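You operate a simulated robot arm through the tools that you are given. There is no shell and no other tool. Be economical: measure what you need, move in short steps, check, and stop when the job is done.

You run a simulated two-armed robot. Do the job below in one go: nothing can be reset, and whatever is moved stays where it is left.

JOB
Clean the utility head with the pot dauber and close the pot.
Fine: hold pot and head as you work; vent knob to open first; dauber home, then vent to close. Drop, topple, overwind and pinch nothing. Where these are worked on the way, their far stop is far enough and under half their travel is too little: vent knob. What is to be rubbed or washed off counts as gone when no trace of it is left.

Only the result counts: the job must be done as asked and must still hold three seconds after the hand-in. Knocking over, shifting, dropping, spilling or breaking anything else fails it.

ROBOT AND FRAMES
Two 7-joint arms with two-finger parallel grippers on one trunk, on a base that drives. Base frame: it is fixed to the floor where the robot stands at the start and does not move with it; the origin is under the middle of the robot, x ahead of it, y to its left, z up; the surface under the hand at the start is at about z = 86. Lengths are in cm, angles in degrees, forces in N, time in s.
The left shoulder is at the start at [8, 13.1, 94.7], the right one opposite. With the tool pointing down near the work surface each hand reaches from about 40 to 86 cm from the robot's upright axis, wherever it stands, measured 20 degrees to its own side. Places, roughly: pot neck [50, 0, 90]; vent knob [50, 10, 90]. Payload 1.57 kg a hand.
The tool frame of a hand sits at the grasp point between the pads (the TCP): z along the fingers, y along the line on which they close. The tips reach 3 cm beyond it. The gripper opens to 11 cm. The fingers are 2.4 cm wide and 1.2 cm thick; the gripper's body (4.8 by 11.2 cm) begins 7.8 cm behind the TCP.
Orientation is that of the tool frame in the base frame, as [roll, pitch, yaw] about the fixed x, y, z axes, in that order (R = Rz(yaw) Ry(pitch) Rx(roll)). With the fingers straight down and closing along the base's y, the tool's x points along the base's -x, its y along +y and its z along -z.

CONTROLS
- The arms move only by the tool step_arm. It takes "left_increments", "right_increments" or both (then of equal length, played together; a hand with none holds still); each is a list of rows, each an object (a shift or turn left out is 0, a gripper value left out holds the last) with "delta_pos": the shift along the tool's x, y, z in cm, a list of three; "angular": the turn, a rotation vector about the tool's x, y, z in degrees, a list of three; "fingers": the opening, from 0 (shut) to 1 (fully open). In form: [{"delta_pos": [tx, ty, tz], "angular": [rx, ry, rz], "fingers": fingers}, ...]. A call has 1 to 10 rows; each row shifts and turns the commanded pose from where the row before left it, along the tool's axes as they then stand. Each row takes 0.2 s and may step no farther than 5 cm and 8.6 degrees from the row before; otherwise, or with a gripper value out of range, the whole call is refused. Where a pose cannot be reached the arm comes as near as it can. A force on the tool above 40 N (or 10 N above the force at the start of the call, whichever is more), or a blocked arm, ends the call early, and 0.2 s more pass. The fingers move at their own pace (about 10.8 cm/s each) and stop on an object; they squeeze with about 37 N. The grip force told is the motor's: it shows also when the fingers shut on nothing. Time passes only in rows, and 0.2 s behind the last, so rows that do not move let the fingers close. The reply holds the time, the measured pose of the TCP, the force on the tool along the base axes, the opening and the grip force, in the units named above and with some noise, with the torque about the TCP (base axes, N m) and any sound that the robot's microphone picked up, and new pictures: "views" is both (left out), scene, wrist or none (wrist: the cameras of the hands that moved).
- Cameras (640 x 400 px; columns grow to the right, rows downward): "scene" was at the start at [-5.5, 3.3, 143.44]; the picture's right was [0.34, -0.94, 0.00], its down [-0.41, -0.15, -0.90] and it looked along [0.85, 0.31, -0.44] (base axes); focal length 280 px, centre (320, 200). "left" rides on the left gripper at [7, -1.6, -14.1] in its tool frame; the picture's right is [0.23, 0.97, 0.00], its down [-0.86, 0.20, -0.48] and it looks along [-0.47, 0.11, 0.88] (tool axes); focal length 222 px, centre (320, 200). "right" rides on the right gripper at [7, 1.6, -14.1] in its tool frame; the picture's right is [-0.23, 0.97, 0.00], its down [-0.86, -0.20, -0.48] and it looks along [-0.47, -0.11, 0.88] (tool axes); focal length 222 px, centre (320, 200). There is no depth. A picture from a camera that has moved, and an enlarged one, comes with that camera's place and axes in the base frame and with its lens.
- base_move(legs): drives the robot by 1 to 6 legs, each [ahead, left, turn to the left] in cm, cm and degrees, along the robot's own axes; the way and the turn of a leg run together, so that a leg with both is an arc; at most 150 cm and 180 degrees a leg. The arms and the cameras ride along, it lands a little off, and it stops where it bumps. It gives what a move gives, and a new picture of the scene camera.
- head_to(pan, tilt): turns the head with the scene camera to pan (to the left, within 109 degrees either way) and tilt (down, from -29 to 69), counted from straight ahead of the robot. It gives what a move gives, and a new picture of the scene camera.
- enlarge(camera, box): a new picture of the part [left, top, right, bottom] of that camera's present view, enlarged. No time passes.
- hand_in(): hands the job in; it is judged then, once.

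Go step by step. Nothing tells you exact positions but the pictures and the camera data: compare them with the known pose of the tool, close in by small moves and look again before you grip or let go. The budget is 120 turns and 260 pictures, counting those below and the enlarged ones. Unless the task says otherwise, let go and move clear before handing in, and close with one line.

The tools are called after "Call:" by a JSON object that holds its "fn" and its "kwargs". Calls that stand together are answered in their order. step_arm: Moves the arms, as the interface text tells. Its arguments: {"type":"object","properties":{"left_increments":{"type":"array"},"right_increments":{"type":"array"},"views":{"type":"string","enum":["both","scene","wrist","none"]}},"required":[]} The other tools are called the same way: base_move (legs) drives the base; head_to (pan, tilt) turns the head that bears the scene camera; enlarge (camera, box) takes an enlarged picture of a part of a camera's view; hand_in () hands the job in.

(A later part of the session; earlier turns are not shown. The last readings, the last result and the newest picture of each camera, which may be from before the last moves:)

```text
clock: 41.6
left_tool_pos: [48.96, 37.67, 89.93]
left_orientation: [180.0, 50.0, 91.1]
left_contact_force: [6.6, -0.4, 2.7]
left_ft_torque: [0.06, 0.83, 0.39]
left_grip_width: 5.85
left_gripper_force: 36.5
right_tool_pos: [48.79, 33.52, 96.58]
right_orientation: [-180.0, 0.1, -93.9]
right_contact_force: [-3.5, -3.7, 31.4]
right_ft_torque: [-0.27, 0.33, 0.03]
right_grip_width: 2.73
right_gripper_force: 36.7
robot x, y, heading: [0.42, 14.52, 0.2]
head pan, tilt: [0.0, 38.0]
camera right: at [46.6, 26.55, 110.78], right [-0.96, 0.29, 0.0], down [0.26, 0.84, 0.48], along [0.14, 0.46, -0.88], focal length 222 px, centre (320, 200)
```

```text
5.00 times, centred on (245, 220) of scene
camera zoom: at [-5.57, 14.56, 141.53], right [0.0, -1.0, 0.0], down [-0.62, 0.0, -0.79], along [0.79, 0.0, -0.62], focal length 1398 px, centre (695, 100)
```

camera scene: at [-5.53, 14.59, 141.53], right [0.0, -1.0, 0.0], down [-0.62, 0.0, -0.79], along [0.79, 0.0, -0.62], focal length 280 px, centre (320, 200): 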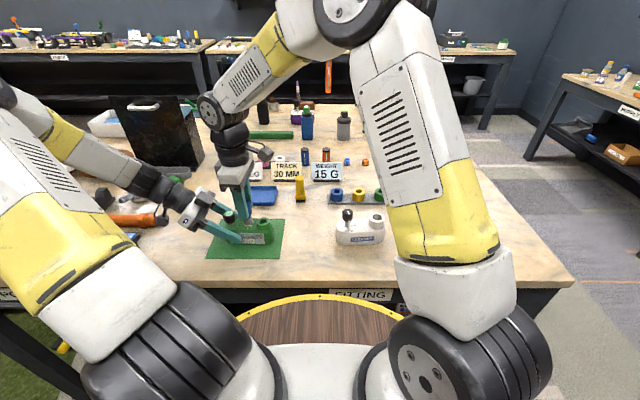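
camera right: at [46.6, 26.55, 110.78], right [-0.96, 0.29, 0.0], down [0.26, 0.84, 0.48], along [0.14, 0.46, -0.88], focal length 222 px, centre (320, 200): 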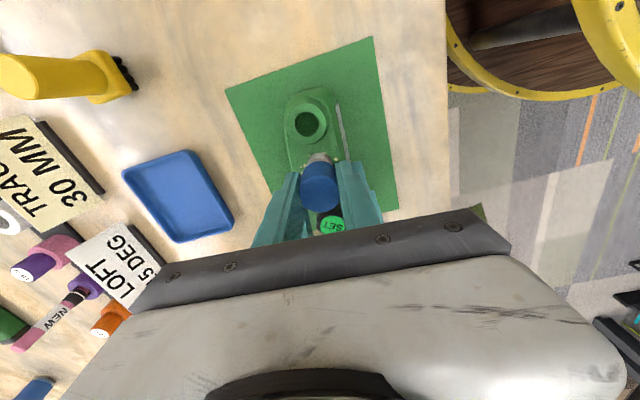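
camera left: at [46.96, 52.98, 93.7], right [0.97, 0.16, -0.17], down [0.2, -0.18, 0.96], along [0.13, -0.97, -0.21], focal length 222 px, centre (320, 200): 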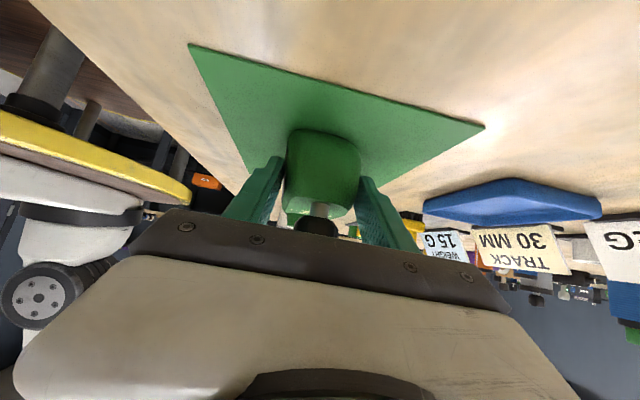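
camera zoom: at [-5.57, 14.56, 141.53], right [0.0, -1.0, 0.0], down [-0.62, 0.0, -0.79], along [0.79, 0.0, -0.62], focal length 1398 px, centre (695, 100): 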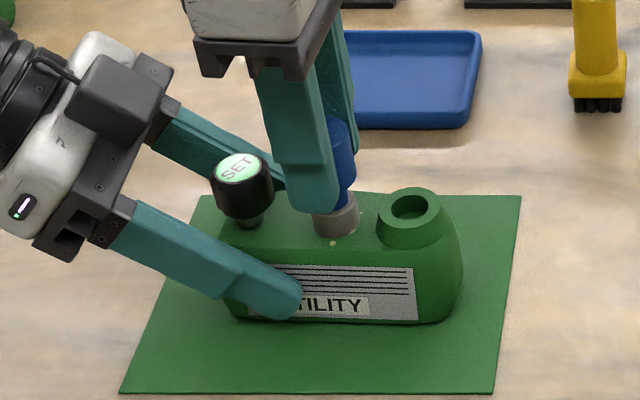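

Contact made with 31 N, which is too hard. I back off to about 10 N and rub fore-aft.

Call:
{"fn": "step_arm", "kwargs": {"right_increments": [{"delta_pos": [0, 0, -0.22]}, {"delta_pos": [0, 0.5, 0]}, {"delta_pos": [0, 0.5, 0]}, {"delta_pos": [0, -0.5, 0]}, {"delta_pos": [0, -0.5, 0]}, {"delta_pos": [0, -0.5, 0]}, {"delta_pos": [0, -0.5, 0]}, {"delta_pos": [0, 0.5, 0]}, {"delta_pos": [0, 0.5, 0]}], "views": "wrist"}}

Call:
{"fn": "enlarge", "kwargs": {"camera": "right", "box": [260, 80, 380, 200]}}

Call:
{"fn": "enlarge", "kwargs": {"camera": "scene", "box": [200, 180, 290, 260]}}

```text
clock: 43.6
left_tool_pos: [48.89, 37.71, 89.97]
left_orientation: [-180.0, 50.0, 91.1]
left_contact_force: [-1.3, 2.0, 4.9]
left_ft_torque: [-0.03, 0.31, -0.05]
left_grip_width: 5.86
left_gripper_force: 36.6
right_tool_pos: [48.8, 33.43, 96.7]
right_orientation: [-179.9, 0.0, -93.9]
right_contact_force: [5.2, -2.4, 15.1]
right_ft_torque: [-0.14, -0.3, 0.01]
right_grip_width: 2.78
right_gripper_force: 37.4
robot x, y, heading: [-0.21, 14.32, 0.3]
head pan, tilt: [0.0, 38.0]
camera right: at [46.65, 26.53, 110.82], right [-0.96, 0.29, 0.0], down [0.26, 0.84, 0.48], along [0.14, 0.46, -0.88], focal length 222 px, centre (320, 200)
```

right: 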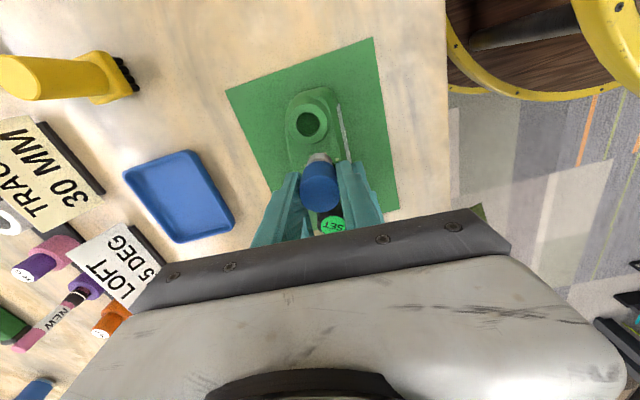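

```text
3.33 times, centred on (320, 140) of right
camera zoom: at [46.65, 26.53, 110.82], right [-0.96, 0.29, 0.0], down [0.26, 0.84, 0.48], along [0.14, 0.46, -0.88], focal length 740 px, centre (320, 400)
```

zoom: 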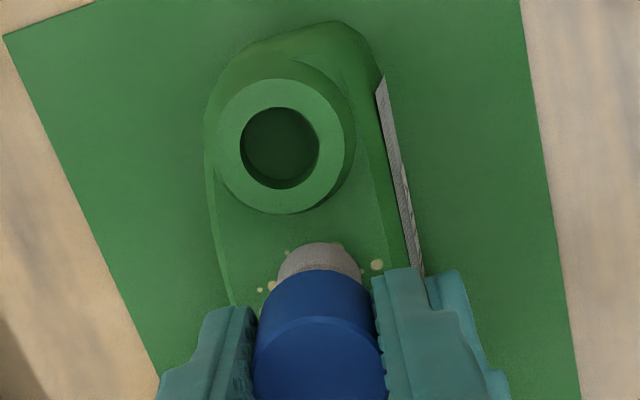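

```text
5.00 times, centred on (245, 220) of scene
camera zoom: at [-5.53, 14.59, 141.53], right [0.0, -1.0, 0.0], down [-0.62, 0.0, -0.79], along [0.79, 0.0, -0.62], focal length 1398 px, centre (695, 100)
```

zoom: 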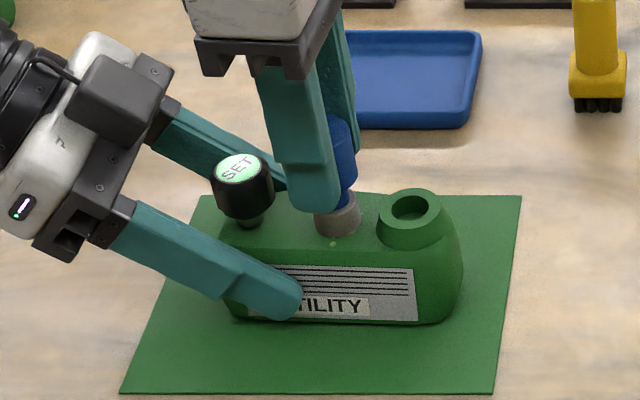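

It's being wiped, with a few dots still at the fringes. I do wider strokes at y offset −0.5.

Call:
{"fn": "step_arm", "kwargs": {"right_increments": [{"delta_pos": [0.5, 0, 0]}, {"delta_pos": [0, 0.6, 0]}, {"delta_pos": [0, 0.6, 0]}, {"delta_pos": [0, 0.5, 0]}, {"delta_pos": [0, -0.6, 0]}, {"delta_pos": [0, -0.6, 0]}, {"delta_pos": [0, -0.6, 0]}, {"delta_pos": [0, -0.6, 0]}, {"delta_pos": [0, -0.5, 0]}, {"delta_pos": [0, -0.4, 0]}], "views": "none"}}

Call:
{"fn": "step_arm", "kwargs": {"right_increments": [{"delta_pos": [-0.5, 0, 0]}, {"delta_pos": [0, 0.6, 0]}, {"delta_pos": [0, 0.6, 0]}, {"delta_pos": [0, 0.6, 0]}, {"delta_pos": [0, 0.6, 0]}, {"delta_pos": [0, 0.6, 0]}, {"delta_pos": [0, 0.4, 0]}, {"delta_pos": [-0.6, 0, 0]}, {"delta_pos": [0, -0.6, 0]}, {"delta_pos": [0, -0.6, 0]}], "views": "wrist"}}

Call:
{"fn": "enlarge", "kwargs": {"camera": "right", "box": [260, 80, 380, 200]}}

Call:
{"fn": "enlarge", "kwargs": {"camera": "scene", "box": [200, 180, 290, 260]}}

```text
clock: 45.8
left_tool_pos: [48.89, 37.67, 89.88]
left_orientation: [180.0, 50.1, 91.3]
left_contact_force: [-1.9, 0.0, 7.6]
left_ft_torque: [-0.05, 0.53, -0.03]
left_grip_width: 5.82
left_gripper_force: 36.6
right_tool_pos: [50.26, 32.82, 96.79]
right_orientation: [-180.0, 0.0, -94.0]
right_contact_force: [-0.5, 0.4, 2.9]
right_ft_torque: [0.04, 0.05, 0.01]
right_grip_width: 2.79
right_gripper_force: 36.8
robot x, y, heading: [-0.03, 14.08, 0.2]
head pan, tilt: [0.0, 38.0]
```

```text
clock: 48.0
left_tool_pos: [48.96, 37.61, 90.02]
left_orientation: [180.0, 50.0, 91.1]
left_contact_force: [-0.2, -2.1, 5.9]
left_ft_torque: [-0.1, 0.54, 0.14]
left_grip_width: 5.84
left_gripper_force: 36.9
right_tool_pos: [48.16, 33.97, 96.73]
right_orientation: [-179.9, -0.1, -93.8]
right_contact_force: [-3.2, 0.7, 8.5]
right_ft_torque: [0.0, 0.15, 0.01]
right_grip_width: 2.79
right_gripper_force: 37.4
robot x, y, heading: [-0.44, 14.37, 0.3]
head pan, tilt: [0.0, 38.0]
camera right: at [46.03, 27.17, 110.85], right [-0.96, 0.29, 0.0], down [0.26, 0.84, 0.48], along [0.14, 0.46, -0.88], focal length 222 px, centre (320, 200)
```

right: 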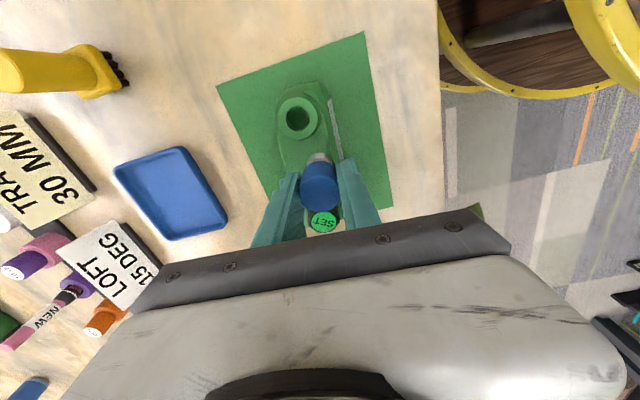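

```text
3.33 times, centred on (320, 140) of right
camera zoom: at [46.03, 27.17, 110.85], right [-0.96, 0.29, 0.0], down [0.26, 0.84, 0.48], along [0.14, 0.46, -0.88], focal length 740 px, centre (320, 400)
```

zoom: 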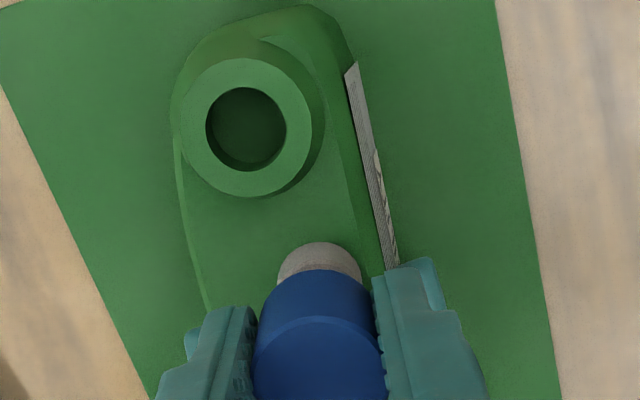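

```text
5.00 times, centred on (245, 220) of scene
camera zoom: at [-5.56, 14.59, 141.53], right [0.0, -1.0, 0.0], down [-0.62, 0.0, -0.79], along [0.79, 0.0, -0.62], focal length 1398 px, centre (695, 100)
```

zoom: 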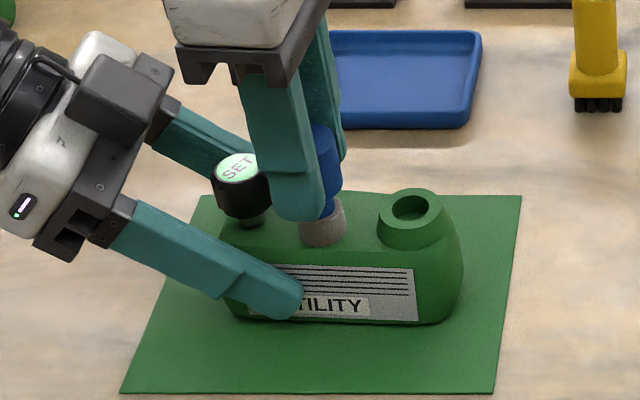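

Nearly clean. I finish the stroke at this side, make one more centre pass, then lift to inspect.

Call:
{"fn": "step_arm", "kwargs": {"right_increments": [{"delta_pos": [0, -0.6, 0]}, {"delta_pos": [0, -0.6, 0]}, {"delta_pos": [0, -0.6, 0]}, {"delta_pos": [0, -0.4, 0]}, {"delta_pos": [0.4, 0.3, 0]}, {"delta_pos": [0, 0.6, 0]}, {"delta_pos": [0, 0.6, 0]}, {"delta_pos": [0, 0.6, 0]}, {"delta_pos": [0, 0.6, 0]}, {"delta_pos": [0, 0.6, 0]}], "views": "none"}}

Call:
{"fn": "step_arm", "kwargs": {"right_increments": [{"delta_pos": [0.3, 0, 0]}, {"delta_pos": [0, -0.7, 0]}, {"delta_pos": [0, -0.7, 0]}, {"delta_pos": [0, 0, -1]}, {"delta_pos": [0, 0, -3]}, {"delta_pos": [2, 0, -4]}, {"delta_pos": [4, 0, -1]}, {"delta_pos": [4, 0, 0]}], "views": "both"}}

Call:
{"fn": "enlarge", "kwargs": {"camera": "scene", "box": [205, 200, 285, 260]}}

Call:
{"fn": "enlarge", "kwargs": {"camera": "right", "box": [260, 80, 420, 200]}}

```text
clock: 50.2
left_tool_pos: [48.97, 37.67, 89.91]
left_orientation: [179.9, 50.1, 91.1]
left_contact_force: [0.1, 0.1, 10.2]
left_ft_torque: [-0.11, 0.33, 0.02]
left_grip_width: 5.85
left_gripper_force: 36.7
right_tool_pos: [46.98, 33.91, 96.94]
right_orientation: [180.0, 0.0, -93.9]
right_contact_force: [-0.7, 0.1, -0.3]
right_ft_torque: [-0.03, -0.01, 0.01]
right_grip_width: 2.79
right_gripper_force: 36.9
robot x, y, heading: [-0.06, 14.49, -0.1]
head pan, tilt: [0.0, 38.0]
```

```text
clock: 52.0
left_tool_pos: [48.83, 37.67, 89.94]
left_orientation: [-180.0, 50.1, 91.2]
left_contact_force: [1.3, -1.6, 11.5]
left_ft_torque: [-0.06, 0.33, 0.06]
left_grip_width: 5.83
left_gripper_force: 37.3
right_tool_pos: [47.82, 23.49, 105.8]
right_orientation: [180.0, 0.0, -93.9]
right_contact_force: [0.1, 0.5, 0.6]
right_ft_torque: [-0.03, 0.01, -0.02]
right_grip_width: 2.8
right_gripper_force: 37.4
robot x, y, heading: [-0.15, 14.46, 0.3]
head pan, tilt: [0.0, 38.0]
camera scene: at [-5.52, 14.62, 141.53], right [0.0, -1.0, 0.0], down [-0.62, 0.0, -0.79], along [0.79, 0.0, -0.62], focal length 280 px, centre (320, 200)
camera right: at [45.62, 16.64, 119.9], right [-0.96, 0.29, 0.0], down [0.26, 0.84, 0.48], along [0.14, 0.46, -0.88], focal length 222 px, centre (320, 200)
```

scene: 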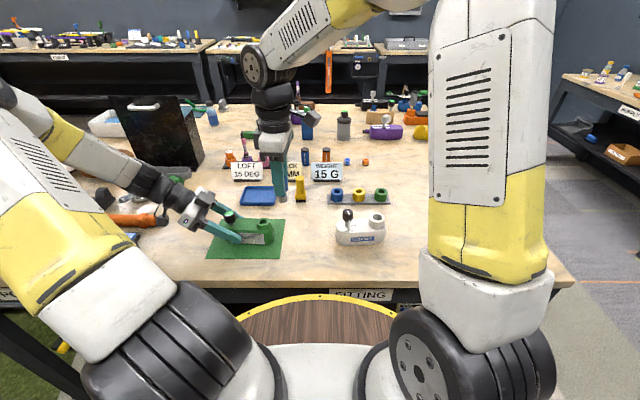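
right: 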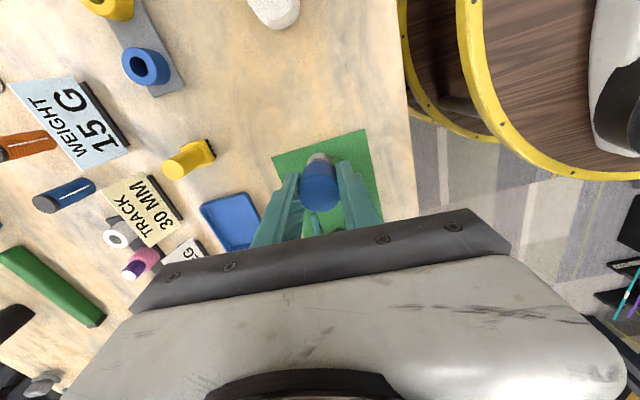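

```text
6.67 times, centred on (245, 230) of scene
camera zoom: at [-5.52, 14.62, 141.53], right [0.0, -1.0, 0.0], down [-0.62, 0.0, -0.79], along [0.79, 0.0, -0.62], focal length 1863 px, centre (820, 0)
```

zoom: 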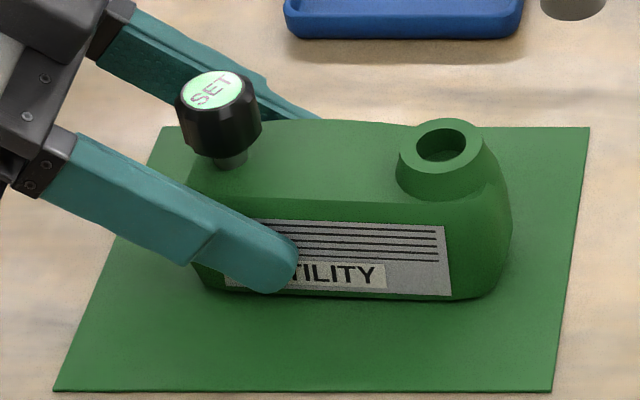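

```text
3.33 times, centred on (340, 140) of right
camera zoom: at [45.62, 16.64, 119.9], right [-0.96, 0.29, 0.0], down [0.26, 0.84, 0.48], along [0.14, 0.46, -0.88], focal length 740 px, centre (253, 400)
```

zoom: 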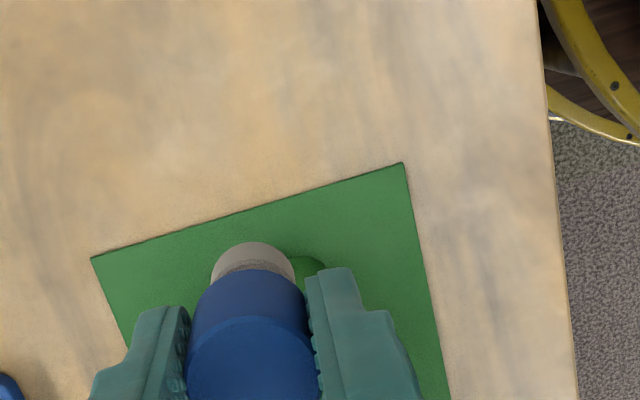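

The top looks clean; a tighter look to be sure no trace is left.

Call:
{"fn": "enlarge", "kwargs": {"camera": "scene", "box": [232, 212, 268, 234]}}

Call:
{"fn": "enlarge", "kwargs": {"camera": "left", "box": [280, 170, 370, 230]}}

```text
16.00 times, centred on (250, 223) of scene
camera zoom: at [-5.52, 14.62, 141.53], right [0.0, -1.0, 0.0], down [-0.62, 0.0, -0.79], along [0.79, 0.0, -0.62], focal length 4472 px, centre (1440, -168)
```

zoom: 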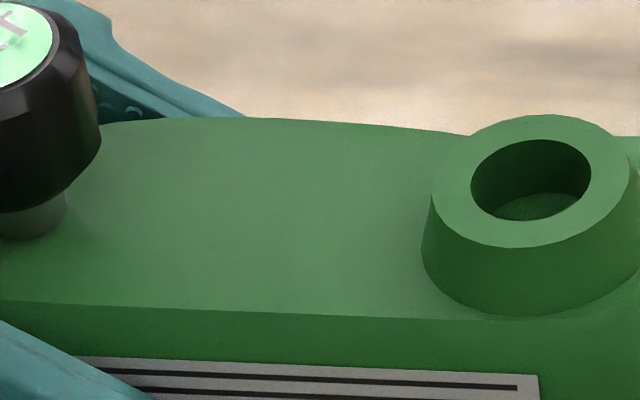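

```text
6.67 times, centred on (325, 200) of left
camera zoom: at [46.94, 52.98, 93.7], right [0.97, 0.16, -0.17], down [0.2, -0.18, 0.96], along [0.13, -0.97, -0.21], focal length 1481 px, centre (287, 200)
```

zoom: 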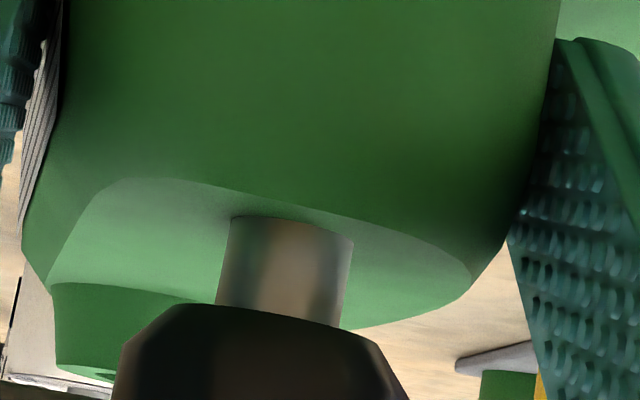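

Clean, no trace. The left hand releases the head and backs out and up, while the right takes the dauber back above the neck.

Call:
{"fn": "step_arm", "kwargs": {"left_increments": [{"fingers": 0.65}, {"fingers": 0.85}, {}, {"delta_pos": [0, 0, -2]}, {"delta_pos": [0, 0, -4]}, {"delta_pos": [0, 0, -4]}, {"delta_pos": [-3.07, 0, -2.56]}, {"delta_pos": [-3.07, 0, -2.56]}, {"delta_pos": [-3.07, 0, -2.56]}, {"delta_pos": [-3.07, 0, -2.56]}], "right_increments": [{}, {}, {"delta_pos": [0, 0, -2.2]}, {"delta_pos": [3.93, -0.425, 0]}, {"delta_pos": [3.93, -0.425, 0]}, {"delta_pos": [3.93, -0.425, 0]}, {"delta_pos": [3.93, -0.425, 0]}, {"delta_pos": [3.93, -0.425, 0]}, {"delta_pos": [3.93, -0.425, 0]}, {}]}}

Call:
{"fn": "enlarge", "kwargs": {"camera": "scene", "box": [200, 180, 400, 270]}}

```text
clock: 54.2
left_tool_pos: [48.9, 45.25, 112.58]
left_orientation: [-179.9, 50.0, 91.2]
left_contact_force: [0.5, -0.1, -0.1]
left_ft_torque: [0.02, 0.02, -0.01]
left_grip_width: 9.34
left_gripper_force: 0.1
right_tool_pos: [48.87, -0.02, 107.95]
right_orientation: [180.0, 0.0, -93.9]
right_contact_force: [-0.2, -0.3, -0.2]
right_ft_torque: [-0.04, 0.03, 0.03]
right_grip_width: 2.77
right_gripper_force: 36.8
robot x, y, heading: [0.21, 14.59, 0.2]
head pan, tilt: [0.0, 38.0]
camera scene: at [-5.5, 14.62, 141.54], right [0.0, -1.0, 0.0], down [-0.62, 0.0, -0.79], along [0.79, 0.0, -0.62], focal length 280 px, centre (320, 200)
camera right: at [46.64, -6.99, 122.12], right [-0.96, 0.29, 0.0], down [0.26, 0.84, 0.48], along [0.14, 0.46, -0.88], focal length 222 px, centre (320, 200)
camera left: at [46.91, 60.64, 116.28], right [0.97, 0.16, -0.17], down [0.2, -0.18, 0.96], along [0.13, -0.97, -0.21], focal length 222 px, centre (320, 200)
```

scene: 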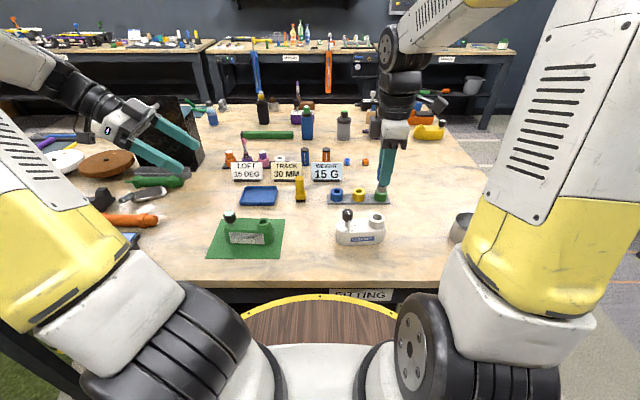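
right: 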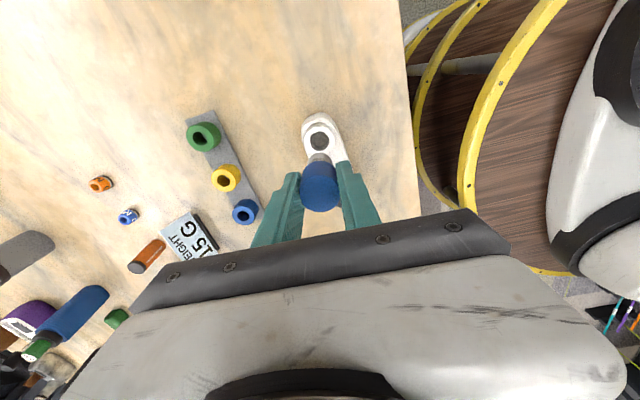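
left: 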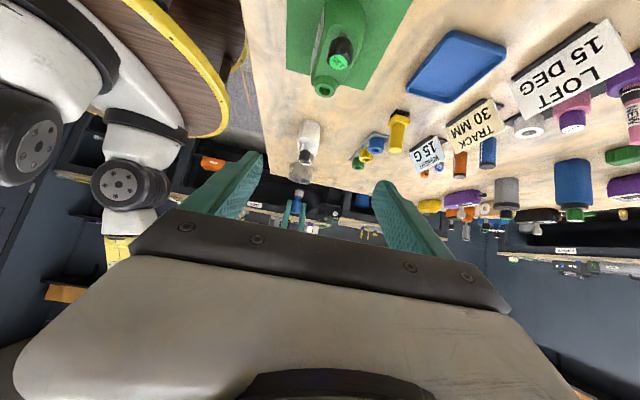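

```text
3.20 times, centred on (300, 225) of scene
camera zoom: at [-5.5, 14.62, 141.54], right [0.0, -1.0, 0.0], down [-0.62, 0.0, -0.79], along [0.79, 0.0, -0.62], focal length 894 px, centre (384, 120)
```

zoom: 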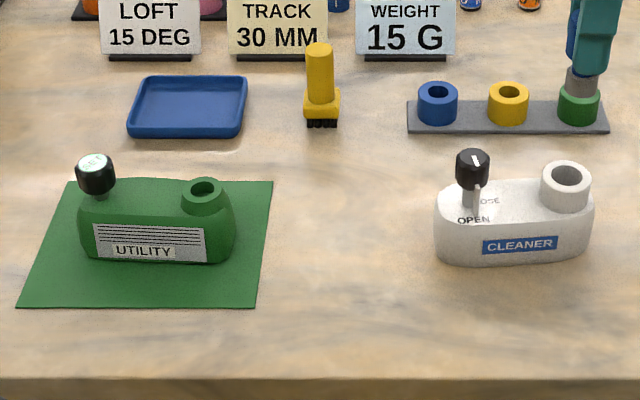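

Everything still stands well. The left hand retraces its way back to the pot.

Call:
{"fn": "step_arm", "kwargs": {"left_increments": [{"angular": [-3.0, 0, -2.5]}, {"delta_pos": [-2.61, -0.58, 3.27]}, {"delta_pos": [-2.61, -0.58, 3.27]}, {"delta_pos": [-2.61, -0.58, 3.27]}, {"delta_pos": [-2.61, -0.58, 3.27]}, {"delta_pos": [-2.61, -0.58, 3.27]}, {"delta_pos": [-2.61, -0.58, 3.27]}, {"delta_pos": [-2.61, -0.58, 3.27]}, {"fingers": 1.0}], "views": "none"}}

```text
clock: 56.2
left_tool_pos: [47.41, 15.65, 111.43]
left_orientation: [180.0, 50.0, 95.1]
left_contact_force: [-0.2, -0.1, -1.3]
left_ft_torque: [-0.02, -0.02, 0.03]
left_grip_width: 11.01
left_gripper_force: 0.1
right_tool_pos: [48.77, -0.11, 107.98]
right_orientation: [-180.0, 0.0, -93.9]
right_contact_force: [0.7, -0.2, 0.9]
right_ft_torque: [-0.02, -0.01, 0.0]
right_grip_width: 2.8
right_gripper_force: 36.7
robot x, y, heading: [-0.21, 14.32, 0.4]
head pan, tilt: [0.0, 38.0]
```

Call:
{"fn": "step_arm", "kwargs": {"left_increments": [{"delta_pos": [2.98, 0, 2.5]}, {"delta_pos": [2.98, 0, 2.5]}, {"delta_pos": [2.98, 0, 2.5]}, {"delta_pos": [2.98, 0, 2.5]}, {"delta_pos": [0, 0, 3]}, {"delta_pos": [0, 0, 3]}, {"delta_pos": [0, 0, 2]}, {"delta_pos": [0, 0, 1.9]}]}}

Call:
{"fn": "enlarge", "kwargs": {"camera": "scene", "box": [280, 170, 408, 250]}}

```text
clock: 58.0
left_tool_pos: [48.09, 8.16, 89.51]
left_orientation: [-180.0, 50.1, 94.9]
left_contact_force: [-0.2, 0.1, -0.2]
left_ft_torque: [0.02, -0.04, 0.04]
left_grip_width: 10.99
left_gripper_force: 0.0
right_tool_pos: [48.81, -0.04, 108.08]
right_orientation: [180.0, 0.0, -93.8]
right_contact_force: [0.9, 1.3, -0.1]
right_ft_torque: [0.02, -0.03, 0.0]
right_grip_width: 2.78
right_gripper_force: 37.4
robot x, y, heading: [-0.01, 14.56, -0.1]
head pan, tilt: [0.0, 38.0]
camera scene: at [-5.53, 14.6, 141.53], right [0.0, -1.0, 0.0], down [-0.62, 0.0, -0.79], along [0.79, 0.0, -0.62], focal length 280 px, centre (320, 200)
camera left: at [45.02, 23.32, 93.24], right [0.96, 0.23, -0.17], down [0.21, -0.16, 0.96], along [0.19, -0.96, -0.21], focal length 222 px, centre (320, 200)
```

scene: 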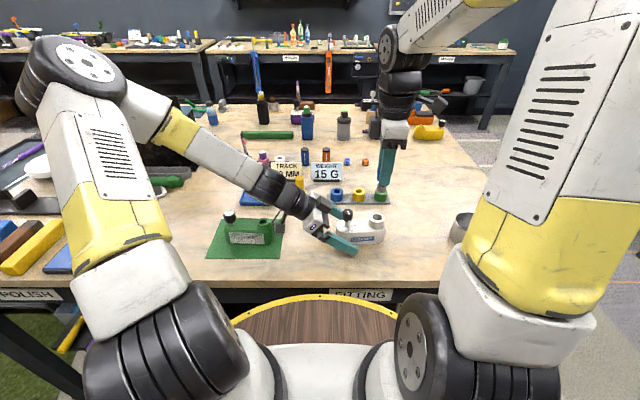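
left: 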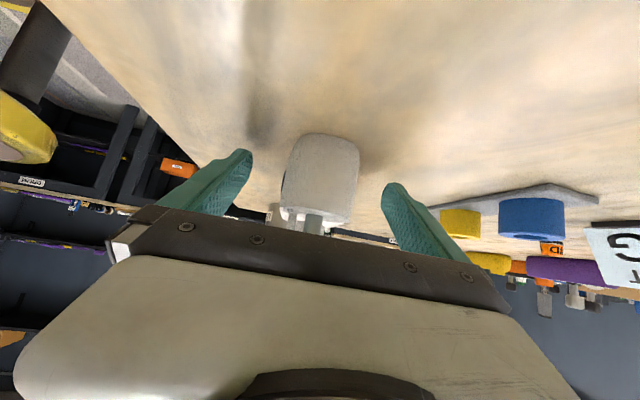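

```text
5.00 times, centred on (344, 210) of scene
camera zoom: at [-5.53, 14.6, 141.53], right [0.0, -1.0, 0.0], down [-0.62, 0.0, -0.79], along [0.79, 0.0, -0.62], focal length 1398 px, centre (200, 150)
```

zoom: 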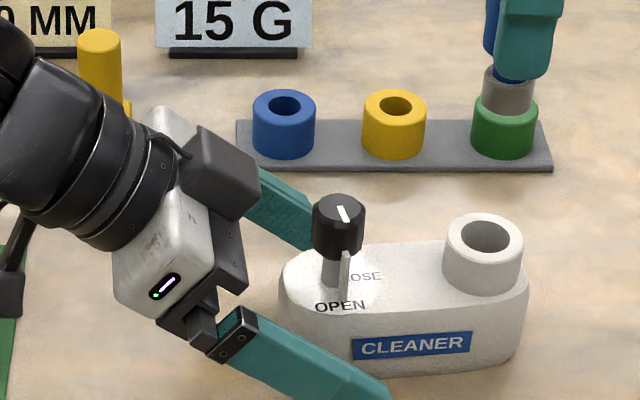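

I close the left hand on the pot again in stages.

Call:
{"fn": "step_arm", "kwargs": {"left_increments": [{"fingers": 0.58}, {}, {"fingers": 0.53}, {"fingers": 0.5}, {"fingers": 0.45}, {"fingers": 0.3}, {}], "views": "scene"}}

Call:
{"fn": "enlarge", "kwargs": {"camera": "scene", "box": [320, 150, 420, 250]}}

Call:
{"fn": "enlarge", "kwargs": {"camera": "right", "box": [270, 100, 370, 200]}}

```text
clock: 59.6
left_tool_pos: [48.02, 8.18, 89.47]
left_orientation: [180.0, 49.9, 95.0]
left_contact_force: [0.2, -0.7, 0.6]
left_ft_torque: [0.0, -0.01, 0.0]
left_grip_width: 5.4
left_gripper_force: 37.0
right_tool_pos: [48.74, -0.21, 107.96]
right_orientation: [180.0, -0.1, -93.9]
right_contact_force: [-0.5, -0.3, 0.3]
right_ft_torque: [0.02, 0.01, -0.02]
right_grip_width: 2.82
right_gripper_force: 36.9
robot x, y, heading: [0.12, 14.43, -0.1]
head pan, tilt: [0.0, 38.0]
camera scene: at [-5.51, 14.59, 141.53], right [0.0, -1.0, 0.0], down [-0.62, 0.0, -0.79], along [0.79, 0.0, -0.62], focal length 280 px, centre (320, 200)
```

scene: 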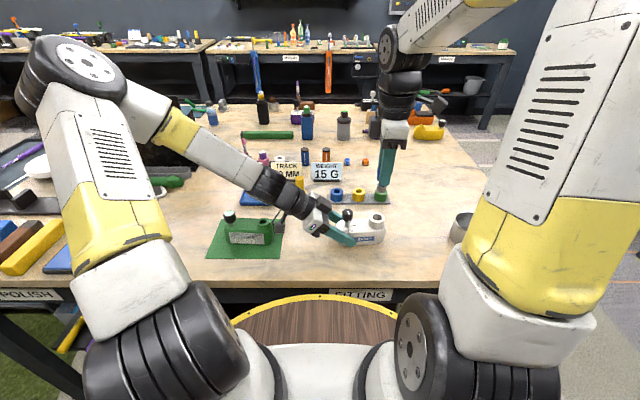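

```text
4.00 times, centred on (370, 200) of scene
camera zoom: at [-5.51, 14.59, 141.53], right [0.0, -1.0, 0.0], down [-0.62, 0.0, -0.79], along [0.79, 0.0, -0.62], focal length 1118 px, centre (120, 200)
```

zoom: 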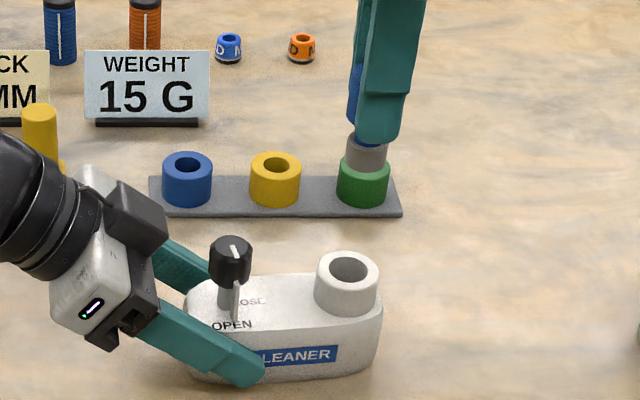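

```text
4.00 times, centred on (320, 150) of right
camera zoom: at [46.64, -6.97, 122.12], right [-0.96, 0.29, 0.0], down [0.26, 0.84, 0.48], along [0.14, 0.46, -0.88], focal length 888 px, centre (320, 400)
```

zoom: 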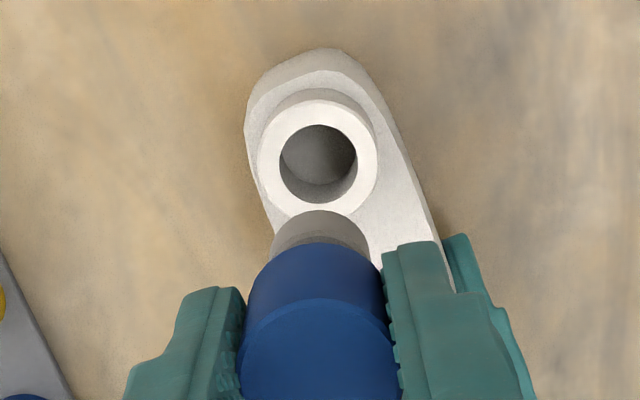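

The pot is held again, unmoved, and the dauber is right over the neck. I descend to just above the hole and look.

Call:
{"fn": "step_arm", "kwargs": {"right_increments": [{"delta_pos": [0, 0, 3]}, {"delta_pos": [0, 0, 3]}, {"delta_pos": [0, 0, 2.2]}], "views": "wrist"}}

Call:
{"fn": "enlarge", "kwargs": {"camera": "scene", "box": [340, 180, 410, 240]}}

Call:
{"fn": "enlarge", "kwargs": {"camera": "right", "box": [270, 100, 370, 200]}}

```text
clock: 60.4
left_tool_pos: [48.05, 8.04, 89.45]
left_orientation: [180.0, 50.0, 95.1]
left_contact_force: [0.1, -0.8, -0.2]
left_ft_torque: [-0.03, 0.01, 0.0]
left_grip_width: 5.41
left_gripper_force: 37.2
right_tool_pos: [48.82, -0.44, 99.67]
right_orientation: [-180.0, 0.0, -93.8]
right_contact_force: [0.7, 0.0, -0.4]
right_ft_torque: [-0.01, 0.01, -0.04]
right_grip_width: 2.78
right_gripper_force: 37.1
robot x, y, heading: [0.01, 14.82, 0.2]
head pan, tilt: [0.0, 38.0]
camera right: at [46.54, -7.3, 113.85], right [-0.96, 0.29, 0.0], down [0.26, 0.84, 0.48], along [0.14, 0.46, -0.88], focal length 222 px, centre (320, 200)
```

right: 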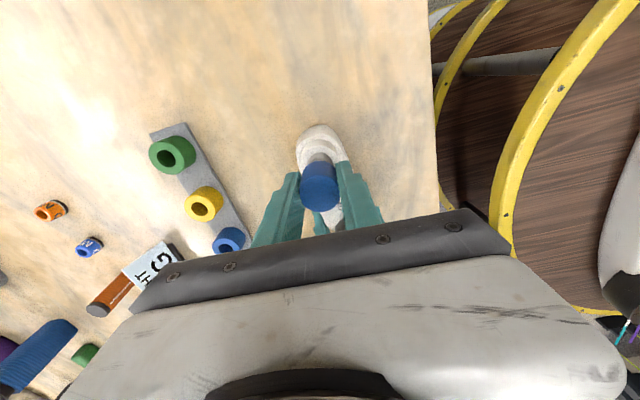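

```text
6.67 times, centred on (375, 210) of scene
camera zoom: at [-5.52, 14.59, 141.53], right [0.0, -1.0, 0.0], down [-0.62, 0.0, -0.79], along [0.79, 0.0, -0.62], focal length 1863 px, centre (-47, 133)
```

zoom: 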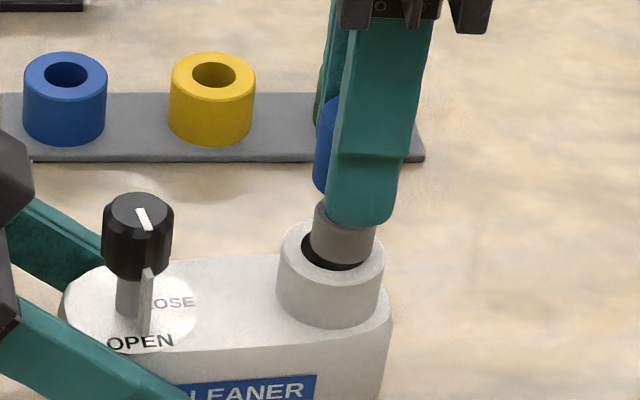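

```text
4.00 times, centred on (320, 150) of right
camera zoom: at [46.54, -7.3, 113.85], right [-0.96, 0.29, 0.0], down [0.26, 0.84, 0.48], along [0.14, 0.46, -0.88], focal length 888 px, centre (320, 400)
```

zoom: 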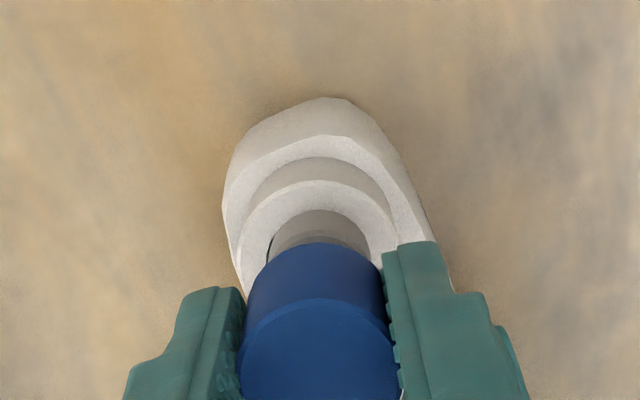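

The tip sits about 0.35 cm too far to −y relative to the neck. I correct and recheck.

Call:
{"fn": "step_arm", "kwargs": {"right_increments": [{"delta_pos": [-0.33, 0, 0]}], "views": "none"}}

Call:
{"fn": "enlarge", "kwargs": {"camera": "scene", "box": [340, 180, 410, 240]}}

Call:
{"fn": "enlarge", "kwargs": {"camera": "right", "box": [285, 110, 355, 180]}}

```text
clock: 60.8
left_tool_pos: [48.05, 8.16, 89.53]
left_orientation: [-179.9, 50.0, 95.1]
left_contact_force: [0.0, 0.7, -0.3]
left_ft_torque: [-0.04, -0.07, -0.06]
left_grip_width: 5.37
left_gripper_force: 37.1
right_tool_pos: [48.76, -0.02, 99.75]
right_orientation: [180.0, 0.0, -93.9]
right_contact_force: [0.4, -0.7, -0.5]
right_ft_torque: [0.04, 0.04, 0.0]
right_grip_width: 2.78
right_gripper_force: 37.3
robot x, y, heading: [-0.22, 14.27, 0.1]
head pan, tilt: [0.0, 38.0]
```

```text
6.67 times, centred on (375, 210) of scene
camera zoom: at [-5.51, 14.59, 141.53], right [0.0, -1.0, 0.0], down [-0.62, 0.0, -0.79], along [0.79, 0.0, -0.62], focal length 1863 px, centre (-47, 133)
```

zoom: 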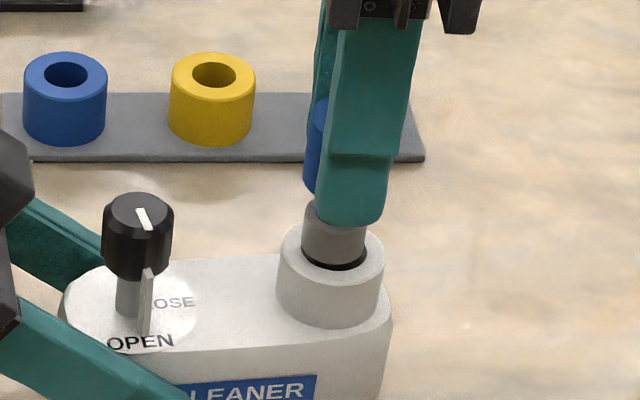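

```text
5.71 times, centred on (320, 145) of right
camera zoom: at [46.53, -6.93, 113.86], right [-0.96, 0.29, 0.0], down [0.26, 0.84, 0.48], along [0.14, 0.46, -0.88], focal length 1269 px, centre (320, 514)
```

zoom: 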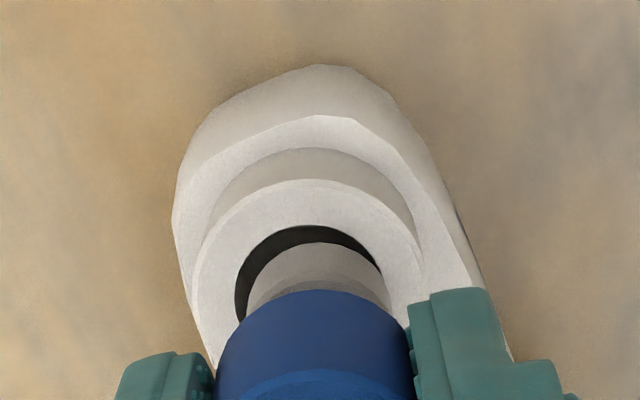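

Now nearly concentric. I shift 0.1 to +x and insert slowly.

Call:
{"fn": "step_arm", "kwargs": {"right_increments": [{"delta_pos": [0.05, -0.1, 0.4]}, {"delta_pos": [0, 0, 0.5]}, {"delta_pos": [0, 0, 0.4]}], "views": "none"}}

Call:
{"fn": "enlarge", "kwargs": {"camera": "scene", "box": [340, 180, 410, 240]}}

```text
clock: 61.6
left_tool_pos: [47.96, 8.18, 89.55]
left_orientation: [180.0, 50.0, 94.9]
left_contact_force: [-0.9, 1.4, 0.1]
left_ft_torque: [-0.04, -0.08, -0.08]
left_grip_width: 5.4
left_gripper_force: 37.1
right_tool_pos: [48.76, -0.05, 98.47]
right_orientation: [180.0, 0.0, -93.9]
right_contact_force: [1.4, -1.7, -0.1]
right_ft_torque: [-0.09, -0.02, 0.0]
right_grip_width: 2.79
right_gripper_force: 37.4
robot x, y, heading: [-0.26, 14.35, 0.0]
head pan, tilt: [0.0, 38.0]
```

```text
6.67 times, centred on (375, 210) of scene
camera zoom: at [-5.51, 14.59, 141.53], right [0.0, -1.0, 0.0], down [-0.62, 0.0, -0.79], along [0.79, 0.0, -0.62], focal length 1863 px, centre (-47, 133)
```

zoom: 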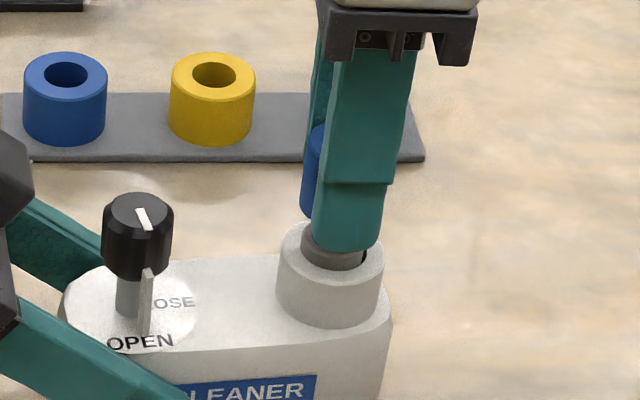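

It has entered. I ease slightly to −y and seat it.

Call:
{"fn": "step_arm", "kwargs": {"right_increments": [{"delta_pos": [0.1, 0, 0.4]}, {"delta_pos": [0, 0, 0.4]}, {"delta_pos": [0, 0, 0.4]}, {"delta_pos": [0, 0, 0.3]}], "views": "none"}}

Call:
{"fn": "enlarge", "kwargs": {"camera": "scene", "box": [340, 180, 410, 240]}}

```text
clock: 62.6
left_tool_pos: [48.04, 8.19, 89.49]
left_orientation: [179.9, 50.0, 95.1]
left_contact_force: [3.6, -4.4, -6.1]
left_ft_torque: [0.34, 0.2, 0.06]
left_grip_width: 5.4
left_gripper_force: 36.7
right_tool_pos: [48.82, -0.32, 97.18]
right_orientation: [-179.8, 0.0, -93.9]
right_contact_force: [-6.8, -0.2, 31.1]
right_ft_torque: [0.1, 0.45, 0.14]
right_grip_width: 2.78
right_gripper_force: 37.2
robot x, y, heading: [0.14, 14.54, 0.3]
head pan, tilt: [0.0, 38.0]
```

```text
6.67 times, centred on (375, 210) of scene
camera zoom: at [-5.58, 14.59, 141.53], right [0.0, -1.0, 0.0], down [-0.62, 0.0, -0.79], along [0.79, 0.0, -0.62], focal length 1863 px, centre (-47, 133)
```

zoom: 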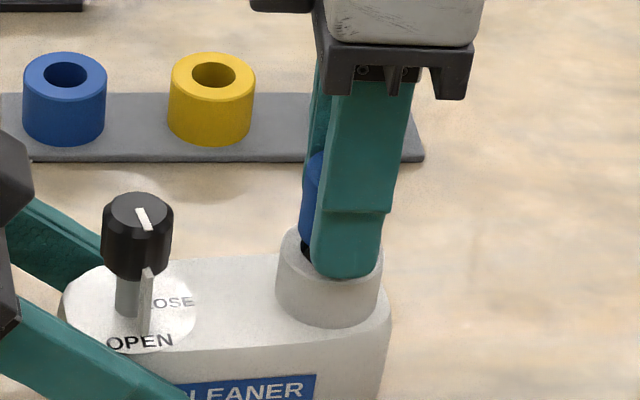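

Near home height with 31 N. I relieve the side load, then press gently again to see whether it seats deeper.

Call:
{"fn": "step_arm", "kwargs": {"right_increments": [{"delta_pos": [0, 0, -0.25]}, {"delta_pos": [0, 0.12, 0]}, {"delta_pos": [0, 0, 0.15]}], "views": "none"}}

Call:
{"fn": "step_arm", "kwargs": {"right_increments": [{"delta_pos": [0, 0, 0.12]}], "views": "none"}}

```text
clock: 63.4
left_tool_pos: [47.93, 8.12, 89.51]
left_orientation: [179.9, 49.9, 95.0]
left_contact_force: [-0.9, -1.3, -4.2]
left_ft_torque: [0.28, -0.14, -0.25]
left_grip_width: 5.37
left_gripper_force: 36.8
right_tool_pos: [48.67, -0.2, 97.08]
right_orientation: [-179.9, -0.1, -93.8]
right_contact_force: [0.3, -1.1, 21.9]
right_ft_torque: [0.04, 0.16, 0.05]
right_grip_width: 2.8
right_gripper_force: 36.8
robot x, y, heading: [0.32, 14.26, 0.1]
head pan, tilt: [0.0, 38.0]
```

```text
clock: 63.9
left_tool_pos: [47.9, 8.23, 89.57]
left_orientation: [180.0, 50.0, 95.0]
left_contact_force: [-1.0, 2.0, 3.8]
left_ft_torque: [-0.3, 0.1, -0.03]
left_grip_width: 5.39
left_gripper_force: 37.2
right_tool_pos: [48.7, -0.2, 97.1]
right_orientation: [-179.9, 0.0, -93.9]
right_contact_force: [-3.7, -1.3, 7.7]
right_ft_torque: [0.0, 0.26, 0.07]
right_grip_width: 2.79
right_gripper_force: 37.0
robot x, y, heading: [0.34, 14.44, -0.1]
head pan, tilt: [0.0, 38.0]
stopped in row 1 (right hand): the force on the tool passed its limit at 42 N (the readings are from after the stop); the commanded pose is now the measured one
```

It bottoms out with side load gone. I release the dauber, rise and compare.

Call:
{"fn": "step_arm", "kwargs": {"right_increments": [{"fingers": 0.35}, {"fingers": 0.45}, {}, {"delta_pos": [0, 0, -2]}, {"delta_pos": [0, 0, -4]}, {"delta_pos": [0, 0, -4]}], "views": "wrist"}}

Call:
{"fn": "enlarge", "kwargs": {"camera": "scene", "box": [320, 190, 400, 250]}}

Call:
{"fn": "enlarge", "kwargs": {"camera": "right", "box": [270, 90, 370, 190]}}

```text
clock: 65.3
left_tool_pos: [47.98, 8.13, 89.41]
left_orientation: [-179.9, 50.1, 94.9]
left_contact_force: [-2.0, 1.3, 9.8]
left_ft_torque: [-0.2, -0.12, -0.01]
left_grip_width: 5.39
left_gripper_force: 36.9
right_tool_pos: [48.81, -0.26, 107.28]
right_orientation: [-179.8, 0.0, -93.9]
right_contact_force: [0.0, -0.5, 0.0]
right_ft_torque: [0.01, 0.03, -0.01]
right_grip_width: 4.93
right_gripper_force: 0.2
robot x, y, heading: [-0.07, 14.19, 0.4]
head pan, tilt: [0.0, 38.0]
camera right: at [46.63, -7.08, 121.31], right [-0.96, 0.29, 0.0], down [0.26, 0.84, 0.48], along [0.14, 0.46, -0.88], focal length 222 px, centre (320, 200)
```

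right: 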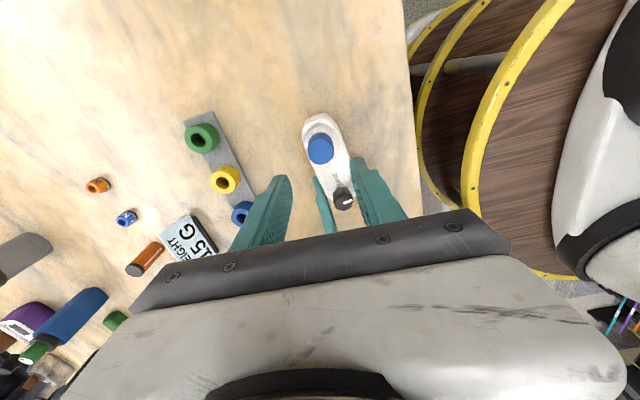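

```text
6.67 times, centred on (360, 220) of scene
camera zoom: at [-5.53, 14.6, 141.53], right [0.0, -1.0, 0.0], down [-0.62, 0.0, -0.79], along [0.79, 0.0, -0.62], focal length 1863 px, centre (53, 67)
```

zoom: 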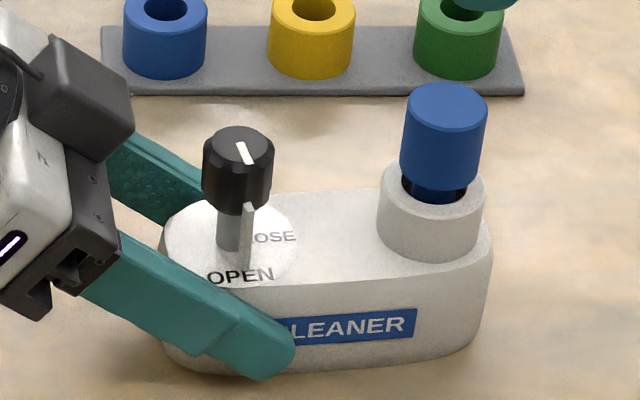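

```text
4.00 times, centred on (320, 140) of right
camera zoom: at [46.63, -7.08, 121.31], right [-0.96, 0.29, 0.0], down [0.26, 0.84, 0.48], along [0.14, 0.46, -0.88], focal length 888 px, centre (320, 440)
```

zoom: 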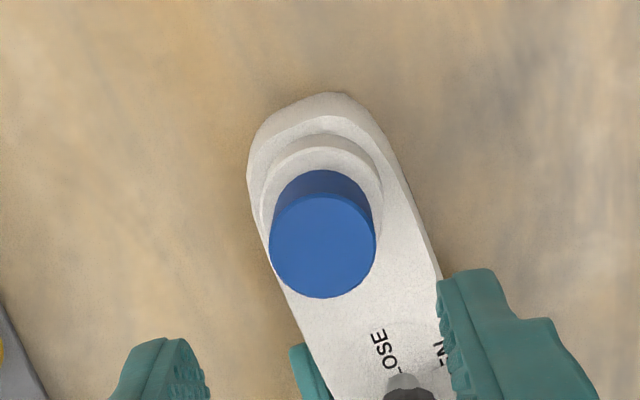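

The dauber is home at its original depth. I turn the right hand back to −176° yaw for the knob.

Call:
{"fn": "step_arm", "kwargs": {"right_increments": [{"angular": [0, 0, 8.2], "fingers": 0.37, "delta_pos": [0, 0, -2.5]}, {"angular": [0, 0, 8.2]}, {"angular": [0, 0, 8.2]}, {"angular": [0, 0, 8.2]}, {"angular": [0, 0, 8.2]}, {"angular": [0, 0, 8.2]}, {"angular": [0, 0, 8.2]}, {"angular": [0, 0, 8.2]}, {"angular": [0, 0, 8.2]}, {"angular": [0, 0, 8.2]}], "views": "none"}}

Call:
{"fn": "step_arm", "kwargs": {"right_increments": [{"delta_pos": [0.07, 3.92, 0]}, {"delta_pos": [0.07, 3.9, 0]}, {"delta_pos": [0, 0, 4]}, {"delta_pos": [0, 0, 4]}], "views": "both"}}

Call:
{"fn": "enlarge", "kwargs": {"camera": "right", "box": [240, 100, 400, 220]}}

Call:
{"fn": "enlarge", "kwargs": {"camera": "scene", "box": [310, 180, 400, 250]}}

```text
clock: 67.5
left_tool_pos: [47.99, 8.24, 89.44]
left_orientation: [180.0, 49.9, 94.9]
left_contact_force: [-1.5, -0.6, 10.5]
left_ft_torque: [-0.29, -0.13, -0.06]
left_grip_width: 5.39
left_gripper_force: 36.9
right_tool_pos: [48.76, -0.19, 109.53]
right_orientation: [-180.0, 0.3, -176.0]
right_contact_force: [-0.6, -0.3, -0.5]
right_ft_torque: [0.02, -0.01, -0.01]
right_grip_width: 4.08
right_gripper_force: 0.1
robot x, y, heading: [-0.06, 14.44, -0.0]
head pan, tilt: [0.0, 38.0]
```

```text
clock: 68.5
left_tool_pos: [48.07, 8.07, 89.47]
left_orientation: [-180.0, 50.0, 95.0]
left_contact_force: [-0.9, 0.4, 9.5]
left_ft_torque: [-0.5, -0.06, -0.11]
left_grip_width: 5.38
left_gripper_force: 36.6
right_tool_pos: [48.0, 7.42, 101.5]
right_orientation: [180.0, 0.2, -175.9]
right_contact_force: [-1.0, -0.2, 0.7]
right_ft_torque: [0.03, -0.01, 0.0]
right_grip_width: 4.07
right_gripper_force: 0.1
robot x, y, heading: [0.27, 14.26, 0.2]
head pan, tilt: [0.0, 38.0]
camera scene: at [-5.56, 14.59, 141.53], right [0.0, -1.0, 0.0], down [-0.62, 0.0, -0.79], along [0.79, 0.0, -0.62], focal length 280 px, centre (320, 200)
camera right: at [40.8, 8.52, 115.64], right [0.16, 0.99, 0.0], down [0.87, -0.14, 0.48], along [0.48, -0.08, -0.88], focal length 222 px, centre (320, 200)
```

scene: 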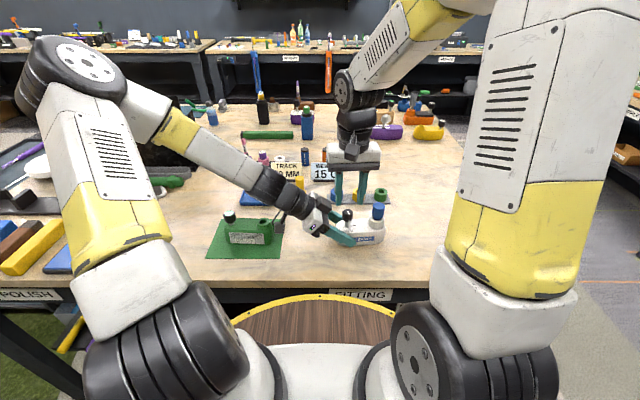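
right: 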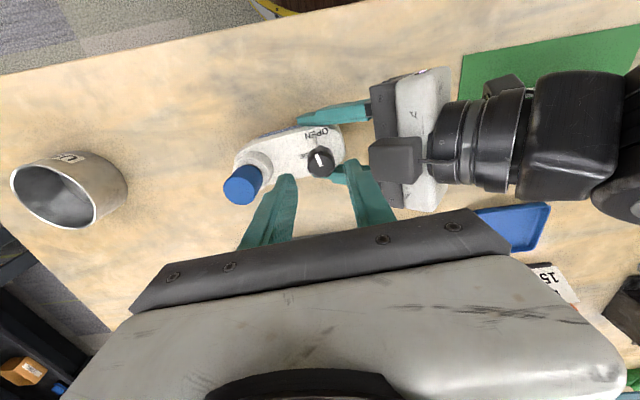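

```text
3.33 times, centred on (320, 160) of right
camera zoom: at [40.8, 8.52, 115.64], right [0.16, 0.99, 0.0], down [0.87, -0.14, 0.48], along [0.48, -0.08, -0.88], focal length 740 px, centre (320, 333)
```

zoom: 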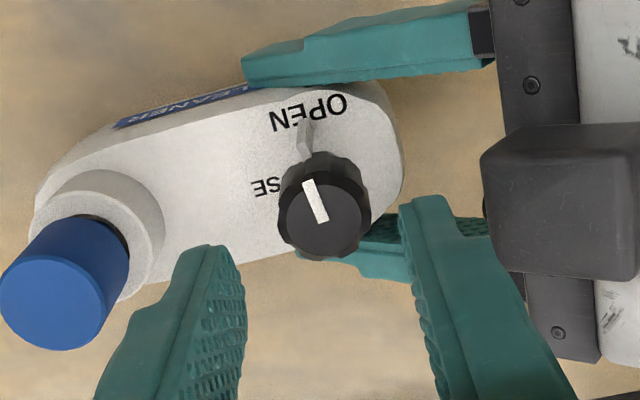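

```text
5.71 times, centred on (355, 215) of scene
camera zoom: at [-5.56, 14.59, 141.53], right [0.0, -1.0, 0.0], down [-0.62, 0.0, -0.79], along [0.79, 0.0, -0.62], focal length 1597 px, centre (120, 114)
```

zoom: 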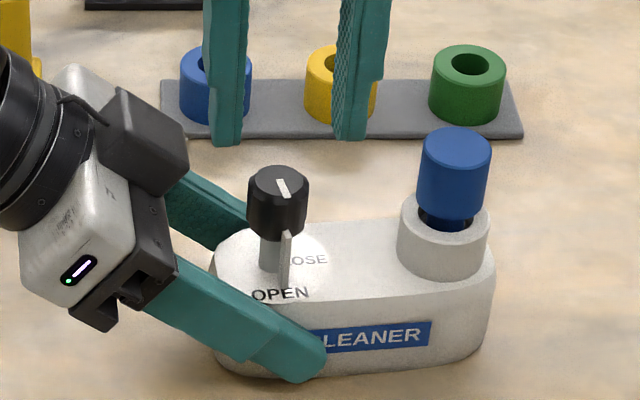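

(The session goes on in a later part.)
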